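You operate a simulated robot arm through the tools that you are given. There is no shell and no other tool. Be economical: measure what you need, move in short steps, check, and stop when the job is done.

The job below is to be done with a simulated robot arm. You get a single attempt, and the scene is never put back.

JOB
Put one of the foot pegs from the top of the pallet stack on top of the rubber spring there.
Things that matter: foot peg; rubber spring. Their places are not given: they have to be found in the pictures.

The check looks at the end state, three seconds after you hand in, the way a careful person would. Anything else that was tipped, shoved, dropped, spilled or broken makes it a failure.

ROBOT AND FRAMES
A 7-joint arm with a two-finger parallel gripper, fixed in place. Base frame: the origin is at the foot of the arm, x ahead of it, y to its left, z up; the work surface is at about z = 0. Units: m, degrees, N and s.
With the tool pointing down near the work surface it reaches from about 0.22 to 0.58 m from the base axis. Its first joint turns from -66.0 to 66.0 degrees. Payload 2.5 kg.
The tool frame sits at the grasp point between the pads (the TCP): z along the fingers, y along the line on which they close. The tips reach 0.023 m beyond it. The gripper opens to 0.094 m. The fingers are 0.038 m wide and 0.01 m thick; the gripper's body (0.054 by 0.096 m) begins 0.039 m behind the TCP.
Orientation is that of the tool frame in the base frame, as [roll, pitch, yaw] about the fixed x, y, z axes, in that order (R = Rz(yaw) Ry(pitch) Rx(roll)). With the fingers straight down and closing along the base's y, the tool's x points along the base's -x, its y along +y and its z along -z.

CONTROLS
- The arm moves only by the tool send_rows. Its argument "increments" is a list of rows, each an object of numbers (a shift or turn left out is 0, a gripper value left out holds the last): "x", "y", "z": the shift along the tool's x, y, z in cm; "spin": the turn about the tool's z in degrees; "fingers": the closure, from 0 (fully open) to 1 (shut). In form: [{"x": .., "y": .., "z": .., "spin": .., "fingers": ..}, ...]. A call has 1 to 10 rows; each row shifts and turns the commanded pose from where the row before left it, along the tool's axes as they then stand. A row lasts 0.2 s, in which the tool goes at most 0.05 m and 8.6 degrees; a call with a longer step from one row to the next is refused whole, and so is a gripper value outside its range. Where a pose cannot be reached the arm comes as near as it can. A force on the tool above 40 N (or 10 N above the force at the start of the call, whichever is more), or a blocked arm, ends the call early, and 0.2 s more pass. The fingers move at their own pace (about 0.108 m/s each) and stop on an object; they squeeze with about 27 N. The grip force told is the motor's: it shows also when the fingers shut on nothing. Time passes only in rows, and 0.2 s behind the last, so rows that do not move let the fingers close. The reply holds the time, the measured pose of the TCP, the force on the tool along the base axes, the opening and the grip force, in the units named above and with some noise, and new pictures: "pictures" is both (left out), scene, wrist or none.
- Cameras (640 x 400 px; columns grow to the right, rows downward): "scene" is fixed at [0.1114, -0.4005, 0.5537]; the picture's right is [0.89, -0.46, 0.00], its down [-0.21, -0.42, -0.88] and it looks along [0.40, 0.79, -0.47] (base axes); focal length 338 px, centre (320, 200). "wrist" rides on the gripper at [-0.039, 0, -0.044] in the tool frame; the picture's right is [0.00, -1.00, 0.00], its down [0.97, 0.00, -0.24] and it looks along [0.24, 0.00, 0.97] (tool axes); focal length 218 px, centre (320, 200).
- pixel_to_xyz(camera, pixels): for up to 12 pixels [column, row] of the newest picture of that camera ("zoom" is the newest enlarged one), the place [x, y, z] in the base frame of the surface seen there, good to about 0.003 m. It takes no simulated time.
- enlarge(camera, box): a new picture of the part [left, top, right, bottom] of that camera's present view, enlarged. It takes no simulated time.
- job_done(): hands the job in; it is judged then, once.

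Work in short steps. Measure before you move; look again where a grasp or a placing could have gone wrong, and mend it. You have 60 turns and 120 pictures in all, those below and enlarged ones among them. Open the gripper and draw the arm clear of the work before you hand the job in, unless the task says otherwise; then end with one line.

The tools are called after "Emit:" by a JSON object that holds its "fn" and its "kwargs". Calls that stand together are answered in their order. send_rows: Moves the arm, as the interface text tells. Its arguments: {"type":"object","properties":{"increments":{"type":"array"},"pictures":{"type":"string","enum":["both","scene","wrist","none"]}},"required":["increments"]} The other tools are called the same way: pixel_to_xyz (camera, pixels) gives the place of the surface under pixels of a picture; enlarge (camera, box) takes an enlarged picture of a part of a camera's view; job_done () hands the job in.

At the start:

```text
time: 0.0
position: [0.2713, 0.2458, 0.3045]
tool_rot: [179.9, 0.0, 179.9]
ft_force: [0.7, -0.6, -0.1]
width: 0.0941
grip_force: 0.0
```

scene: 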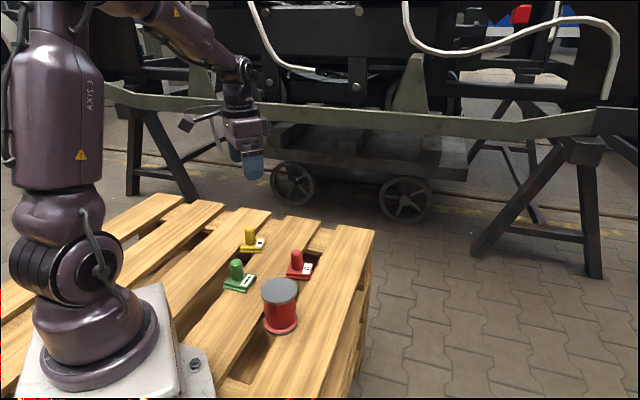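
wrist: 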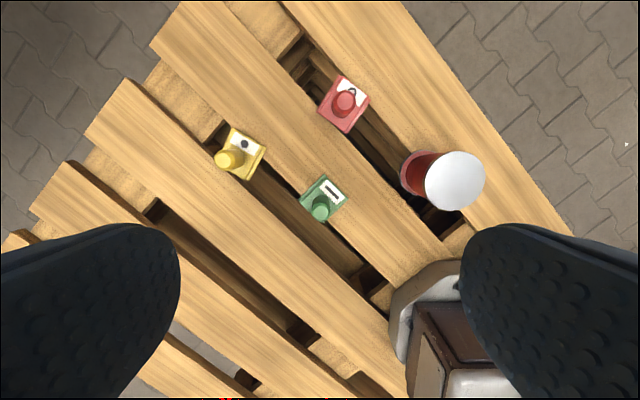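

The pictures show three pegs (green, yellow, red) and the red/grey spring on the pallet. I enlarge both views to see their shapes.

Emit:
{"fn": "enlarge", "kwargs": {"camera": "scene", "box": [200, 210, 340, 350]}}

Emit:
{"fn": "enlarge", "kwargs": {"camera": "wrist", "box": [200, 60, 500, 240]}}

Emit:
{"fn": "pixel_to_xyz", "kwargs": {"camera": "scene", "pixels": [[236, 264], [237, 282], [250, 232], [250, 246], [296, 254], [297, 271], [280, 287], [265, 288], [297, 288], [281, 328], [210, 290], [330, 270]]}}

Emit:
{"fn": "pixel_to_xyz", "kwargs": {"camera": "wrist", "pixels": [[455, 180], [430, 180], [480, 180], [455, 155], [455, 206], [320, 210], [320, 181], [346, 197], [300, 199], [325, 220], [229, 158], [345, 100]]}}

```text
2.86 times, centred on (270, 280) of scene
```

zoom: 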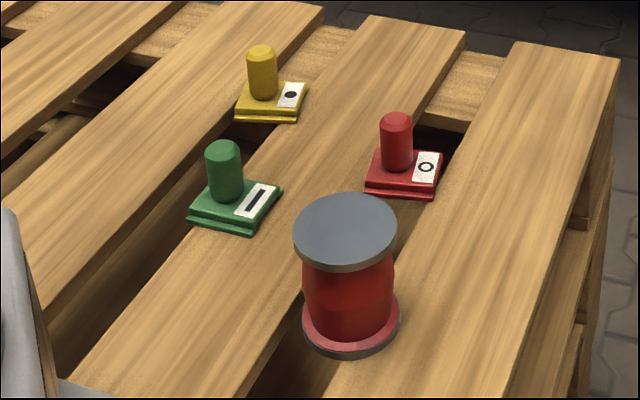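

```text
2.13 times, centred on (350, 150) of wrist
```

zoom: 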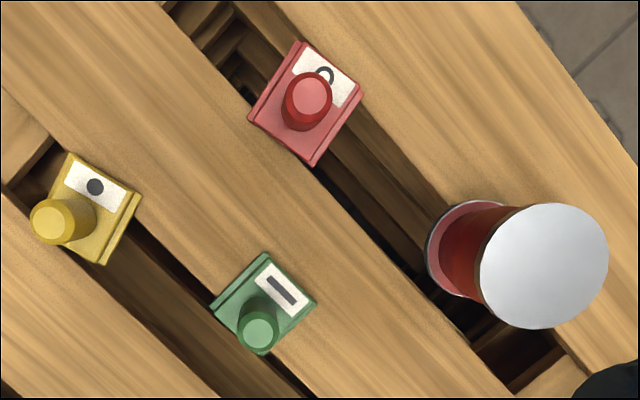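

```text
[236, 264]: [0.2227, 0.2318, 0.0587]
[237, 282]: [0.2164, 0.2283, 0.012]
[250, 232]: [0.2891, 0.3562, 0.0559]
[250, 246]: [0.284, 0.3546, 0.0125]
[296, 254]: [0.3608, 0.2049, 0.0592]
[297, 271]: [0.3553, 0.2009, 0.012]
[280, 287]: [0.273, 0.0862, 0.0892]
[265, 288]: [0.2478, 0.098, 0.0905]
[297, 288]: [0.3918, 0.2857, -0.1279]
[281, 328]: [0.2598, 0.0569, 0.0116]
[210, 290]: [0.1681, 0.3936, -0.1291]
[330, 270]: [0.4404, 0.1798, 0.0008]
```

```text
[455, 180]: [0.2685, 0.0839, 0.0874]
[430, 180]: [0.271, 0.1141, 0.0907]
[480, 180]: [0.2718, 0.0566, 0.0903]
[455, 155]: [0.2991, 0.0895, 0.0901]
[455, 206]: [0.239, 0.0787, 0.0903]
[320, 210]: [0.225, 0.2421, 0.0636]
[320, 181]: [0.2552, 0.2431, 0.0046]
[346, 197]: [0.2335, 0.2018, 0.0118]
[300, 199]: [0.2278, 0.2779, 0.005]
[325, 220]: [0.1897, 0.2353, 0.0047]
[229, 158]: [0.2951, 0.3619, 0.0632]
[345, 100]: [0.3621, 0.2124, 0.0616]
```

The spring's top is at about z=0.090, centred near (0.270, 0.085). I'll use the red peg, whose post sits at (0.362, 0.21), so I measure its base corners, its post top and the spring rim.

Emit:
{"fn": "pixel_to_xyz", "kwargs": {"camera": "wrist", "pixels": [[342, 79], [367, 100], [347, 130], [319, 111], [346, 96], [345, 91], [338, 98], [352, 98], [428, 182], [482, 180], [453, 153], [452, 209]]}}

```text
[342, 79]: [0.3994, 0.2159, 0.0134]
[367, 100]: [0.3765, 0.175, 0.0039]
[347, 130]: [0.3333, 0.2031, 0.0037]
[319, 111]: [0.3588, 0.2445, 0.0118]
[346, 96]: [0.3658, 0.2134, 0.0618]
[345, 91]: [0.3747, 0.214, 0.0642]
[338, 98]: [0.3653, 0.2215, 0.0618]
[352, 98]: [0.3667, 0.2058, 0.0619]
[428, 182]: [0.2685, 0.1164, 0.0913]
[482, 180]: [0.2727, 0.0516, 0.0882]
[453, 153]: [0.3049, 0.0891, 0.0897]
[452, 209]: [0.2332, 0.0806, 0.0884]
```

Red base centre is about (0.367, 0.209) and its post about (0.362, 0.211). I move above it to z≈0.15 with fingers open and look.

Emit:
{"fn": "send_rows", "kwargs": {"increments": [{"x": -3, "y": -1.2, "fingers": 0}, {"x": -3, "y": -1.2}, {"x": -3.07, "y": -1.08}, {"z": 4}, {"z": 4}, {"z": 4}, {"z": 3.4}, {}]}}

```text
time: 1.8
position: [0.3622, 0.2107, 0.148]
tool_rot: [-180.0, -0.1, -179.9]
ft_force: [0.0, -1.1, -0.1]
width: 0.0938
grip_force: 0.0
```

scene: 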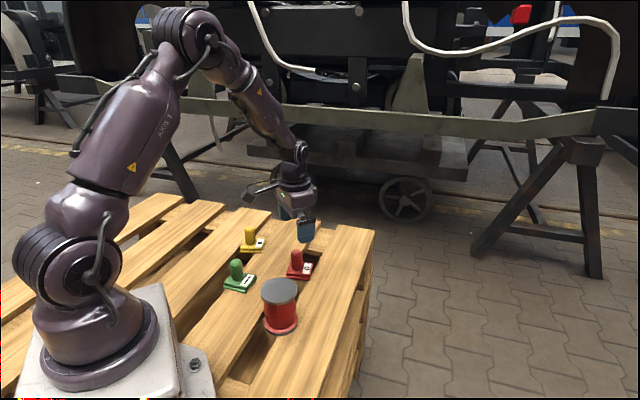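
wrist: 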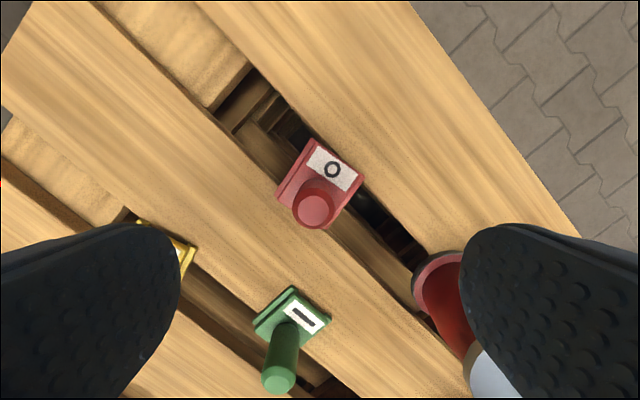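

The post top now shows at about (314, 208). I measure it and the base before descending.

Emit:
{"fn": "pixel_to_xyz", "kwargs": {"camera": "wrist", "pixels": [[314, 208], [300, 208], [328, 208], [314, 196], [314, 222], [316, 142], [361, 178], [281, 198], [324, 226]]}}

```text
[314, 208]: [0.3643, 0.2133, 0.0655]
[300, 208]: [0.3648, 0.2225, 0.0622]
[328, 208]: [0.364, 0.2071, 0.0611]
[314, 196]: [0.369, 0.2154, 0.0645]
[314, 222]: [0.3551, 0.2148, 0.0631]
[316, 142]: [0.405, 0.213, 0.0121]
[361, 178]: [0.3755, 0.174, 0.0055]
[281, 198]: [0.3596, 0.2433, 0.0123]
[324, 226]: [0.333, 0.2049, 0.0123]
```

Post centre is about (0.363, 0.2145). I shift 0.35 cm in y, descend to z≈0.044 (tips at 0.021, above the 0.012 base) and close.

Emit:
{"fn": "send_rows", "kwargs": {"increments": [{"y": 0.35, "x": -0.1, "z": 2}, {"z": 3}, {"z": 3}, {"z": 2.4}, {}, {"fingers": 1}, {"fingers": 1}, {"fingers": 1}]}}

```text
time: 3.6
position: [0.3617, 0.2143, 0.0462]
tool_rot: [180.0, 0.0, 179.9]
ft_force: [0.5, -0.2, -0.4]
width: 0.027
grip_force: 27.3
```

scene: 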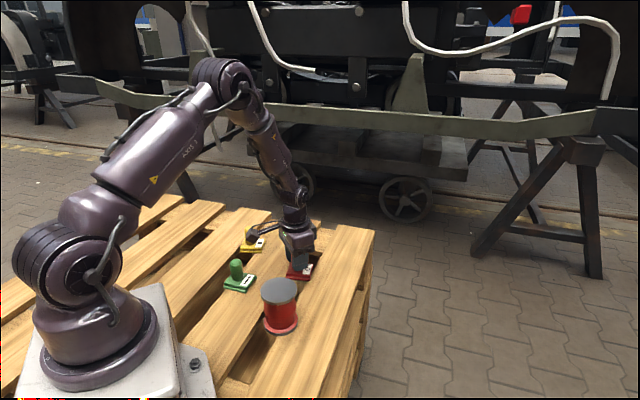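
wrist: 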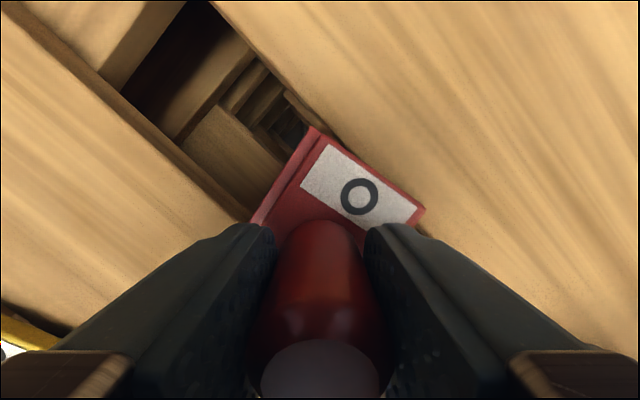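

Gripped (0.027 wide, 27 N). I lift straight up about 12 cm and check.

Emit:
{"fn": "send_rows", "kwargs": {"increments": [{"z": -1}, {"z": -2}, {"z": -3}, {"z": -3}, {"z": -3.5}, {}]}}

```text
time: 5.0
position: [0.3631, 0.2121, 0.1703]
tool_rot: [-180.0, 0.0, 180.0]
ft_force: [-0.3, 0.2, -0.1]
width: 0.0274
grip_force: 26.8
```

scene: 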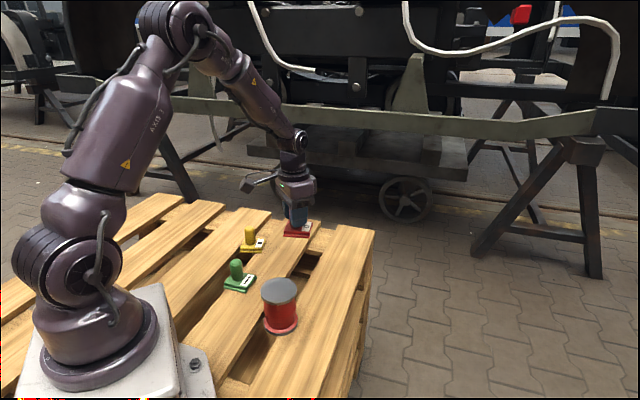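
wrist: 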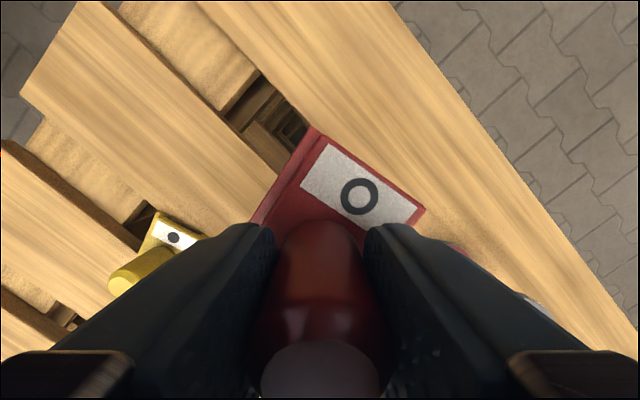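

The peg is held level. Spring centre is about (0.269, 0.084) and the base centre lies (+0.005, −0.005) from the TCP, so I move to TCP ≈ (0.265, 0.088).

Emit:
{"fn": "send_rows", "kwargs": {"increments": [{"x": 1.2, "y": -1.55}, {"x": 1.75, "y": -2.2}, {"x": 1.95, "y": -2.5}, {"x": 1.95, "y": -2.5}, {"x": 1.75, "y": -2.2}, {"x": 1.2, "y": -1.6}, {}, {}]}}

Emit:
{"fn": "enlarge", "kwargs": {"camera": "scene", "box": [200, 180, 360, 350]}}

```text
time: 6.8
position: [0.2646, 0.0896, 0.1713]
tool_rot: [180.0, 0.1, -179.9]
ft_force: [0.7, 0.6, -1.1]
width: 0.027
grip_force: 27.6
```

scene: 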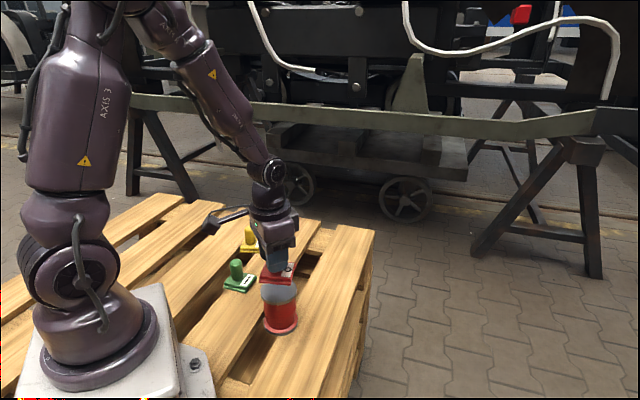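
wrist: 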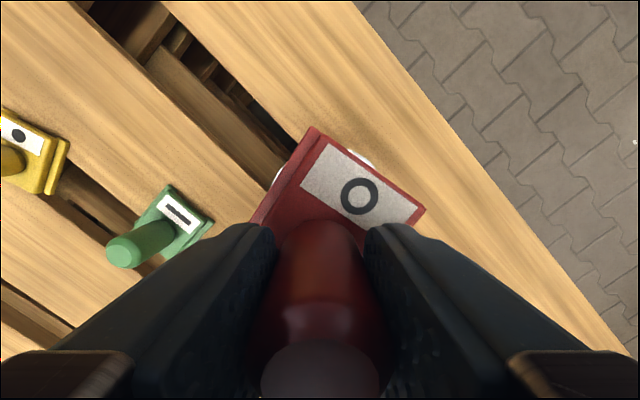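

```text
2.35 times, centred on (280, 265) of scene
```

zoom: 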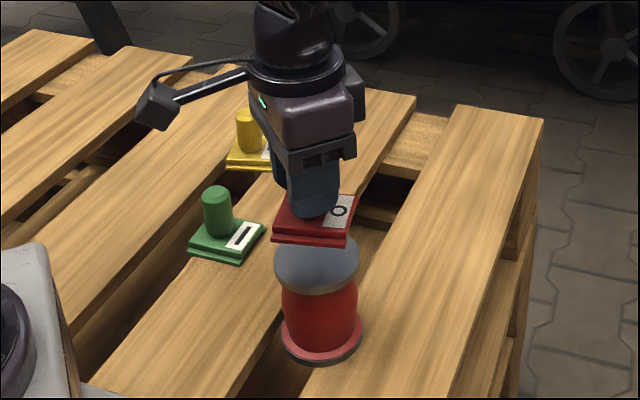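

The peg is over the spring, and contact is expected at TCP z≈0.136. I lower slowly to about 0.138 and look.

Emit:
{"fn": "send_rows", "kwargs": {"increments": [{"z": 1}, {"z": 1}, {"z": 0.8}, {"z": 0.4}, {}, {}], "pictures": "wrist"}}

Emit:
{"fn": "enlarge", "kwargs": {"camera": "scene", "box": [230, 230, 330, 340]}}

```text
time: 8.2
position: [0.2636, 0.0894, 0.1372]
tool_rot: [-180.0, 0.1, -180.0]
ft_force: [0.2, 0.6, -1.0]
width: 0.027
grip_force: 26.6
```

wrist: 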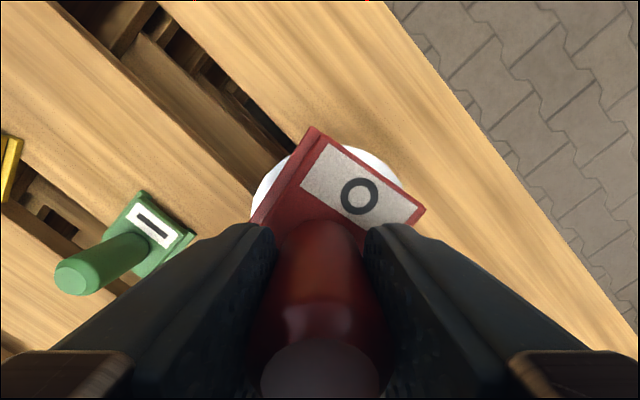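

```text
3.64 times, centred on (280, 285) of scene
```

zoom: 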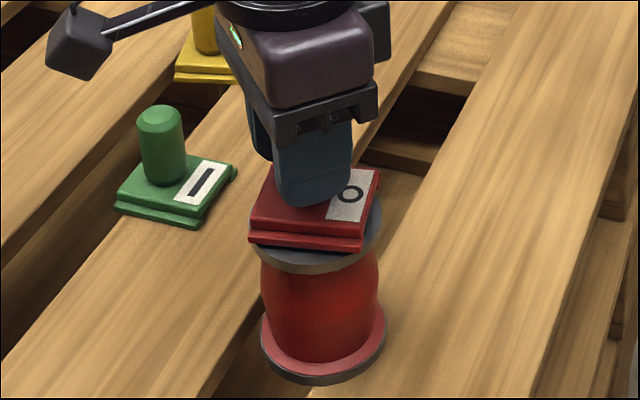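

Base looks well within the spring's top. I lower in 1 mm steps watching for contact force.

Emit:
{"fn": "send_rows", "kwargs": {"increments": [{"z": 0.1}, {}], "pictures": "none"}}

```text
time: 8.8
position: [0.2652, 0.0886, 0.1378]
tool_rot: [179.9, 0.1, -180.0]
ft_force: [-0.4, -0.5, 0.1]
width: 0.0272
grip_force: 26.7
```

No contact yet, so I go down another 1 mm.

Emit:
{"fn": "send_rows", "kwargs": {"increments": [{"z": 0.1}, {}], "pictures": "none"}}

```text
time: 9.4
position: [0.2651, 0.0892, 0.137]
tool_rot: [179.9, -0.1, -180.0]
ft_force: [-0.5, 0.3, -1.3]
width: 0.0272
grip_force: 27.6
```

Still only noise in the force; another 1 mm.

Emit:
{"fn": "send_rows", "kwargs": {"increments": [{"z": 0.1}, {}], "pictures": "none"}}

```text
time: 10.0
position: [0.2648, 0.089, 0.1358]
tool_rot: [-180.0, 0.1, -180.0]
ft_force: [-5.4, 2.7, 18.4]
width: 0.027
grip_force: 27.4
```

Contact: 18 N upward. I ease back 0.7 mm and look at the force before releasing.

Emit:
{"fn": "send_rows", "kwargs": {"increments": [{"z": -0.07}, {}], "pictures": "none"}}

Emit:
{"fn": "enlarge", "kwargs": {"camera": "scene", "box": [230, 230, 330, 340]}}

```text
time: 10.6
position: [0.2647, 0.0881, 0.136]
tool_rot: [-180.0, 0.0, -180.0]
ft_force: [-6.4, 2.3, 14.9]
width: 0.0273
grip_force: 26.8
```

```text
3.64 times, centred on (280, 285) of scene
```

zoom: 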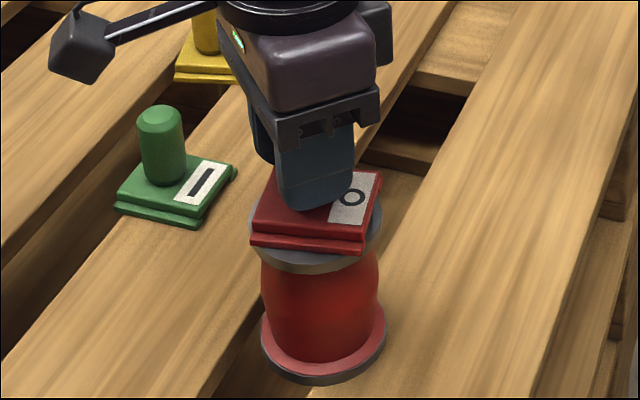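

The peg is seated flat on the spring. I open the fingers and hold still.

Emit:
{"fn": "send_rows", "kwargs": {"increments": [{"fingers": 0.6}, {"fingers": 0.4}, {"fingers": 0}, {}], "pictures": "scene"}}

```text
time: 11.6
position: [0.2665, 0.0897, 0.1356]
tool_rot: [179.9, -0.1, -180.0]
ft_force: [-0.6, -0.3, -0.1]
width: 0.094
grip_force: 0.1
```

scene: 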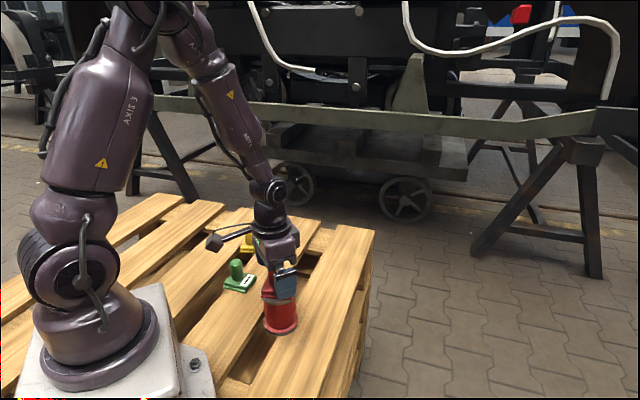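

Released with no residual force. I draw straight up and then check the result.

Emit:
{"fn": "send_rows", "kwargs": {"increments": [{"z": -1}, {"z": -2}, {"z": -3}, {"z": -4}, {"z": -4}, {"y": 4}, {"y": 4}, {}]}}

Emit:
{"fn": "enlarge", "kwargs": {"camera": "scene", "box": [210, 210, 350, 350]}}

```text
time: 13.4
position: [0.2642, 0.1702, 0.2769]
tool_rot: [179.9, -0.1, 179.9]
ft_force: [0.4, -0.5, -0.1]
width: 0.0942
grip_force: 0.1
```

scene: 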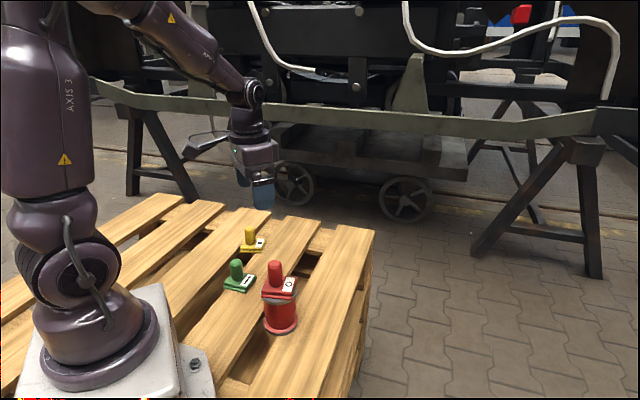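
wrist: 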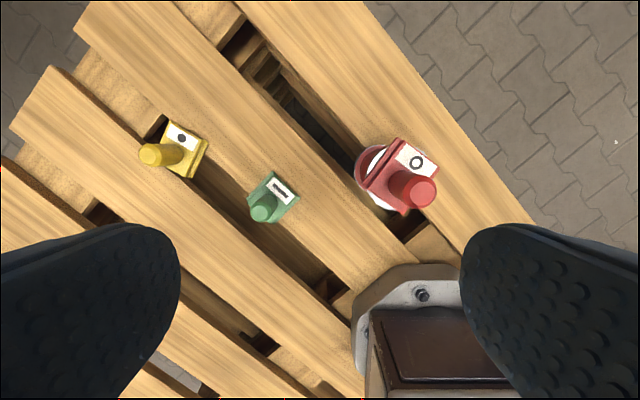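

```text
2.86 times, centred on (280, 280) of scene
```

zoom: 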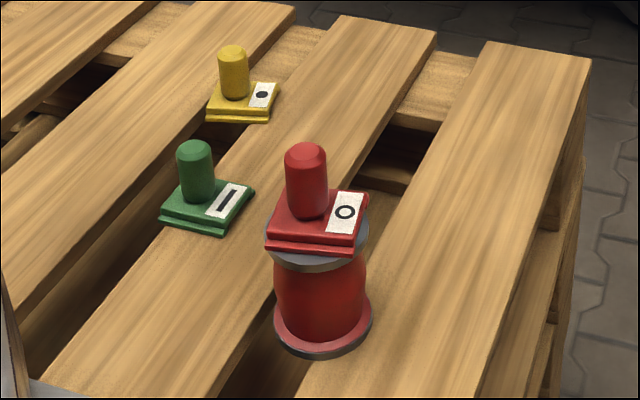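

The peg stands upright on the spring. The wrist view shows more of the disc on its left side, so I check the centring.

Emit:
{"fn": "enlarge", "kwargs": {"camera": "wrist", "box": [340, 125, 460, 225]}}

Emit:
{"fn": "pixel_to_xyz", "kwargs": {"camera": "wrist", "pixels": [[401, 140], [436, 166], [404, 212], [369, 186], [368, 165], [380, 148], [380, 205], [420, 190]]}}

```text
4.00 times, centred on (400, 175) of wrist
```

zoom: 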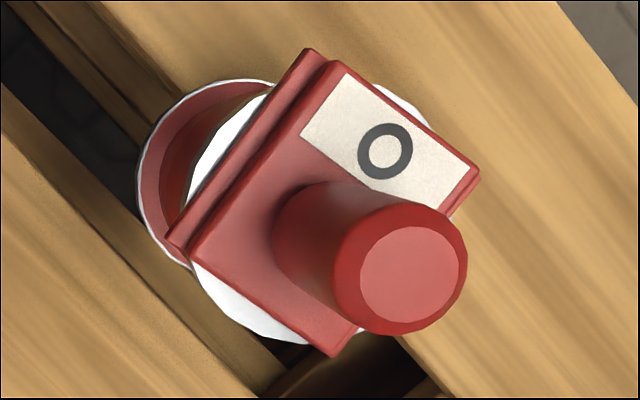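

```text
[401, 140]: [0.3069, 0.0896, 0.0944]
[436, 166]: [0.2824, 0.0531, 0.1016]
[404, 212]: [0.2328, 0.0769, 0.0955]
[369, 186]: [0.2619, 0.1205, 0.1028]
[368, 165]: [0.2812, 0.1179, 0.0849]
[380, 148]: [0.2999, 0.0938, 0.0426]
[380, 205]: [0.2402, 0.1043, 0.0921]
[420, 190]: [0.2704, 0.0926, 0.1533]
```

The base is well centred on the spring: its corners average about (0.271, 0.085). The other pegs haven't moved, the gripper is open and the arm is clear, so I hand in.

Emit:
{"fn": "job_done", "kwargs": {}}

```text
The job is handed in.
```

The red foot peg is standing upright and centred on top of the rubber spring. The spring is still upright, and the green and yellow pegs were not disturbed.
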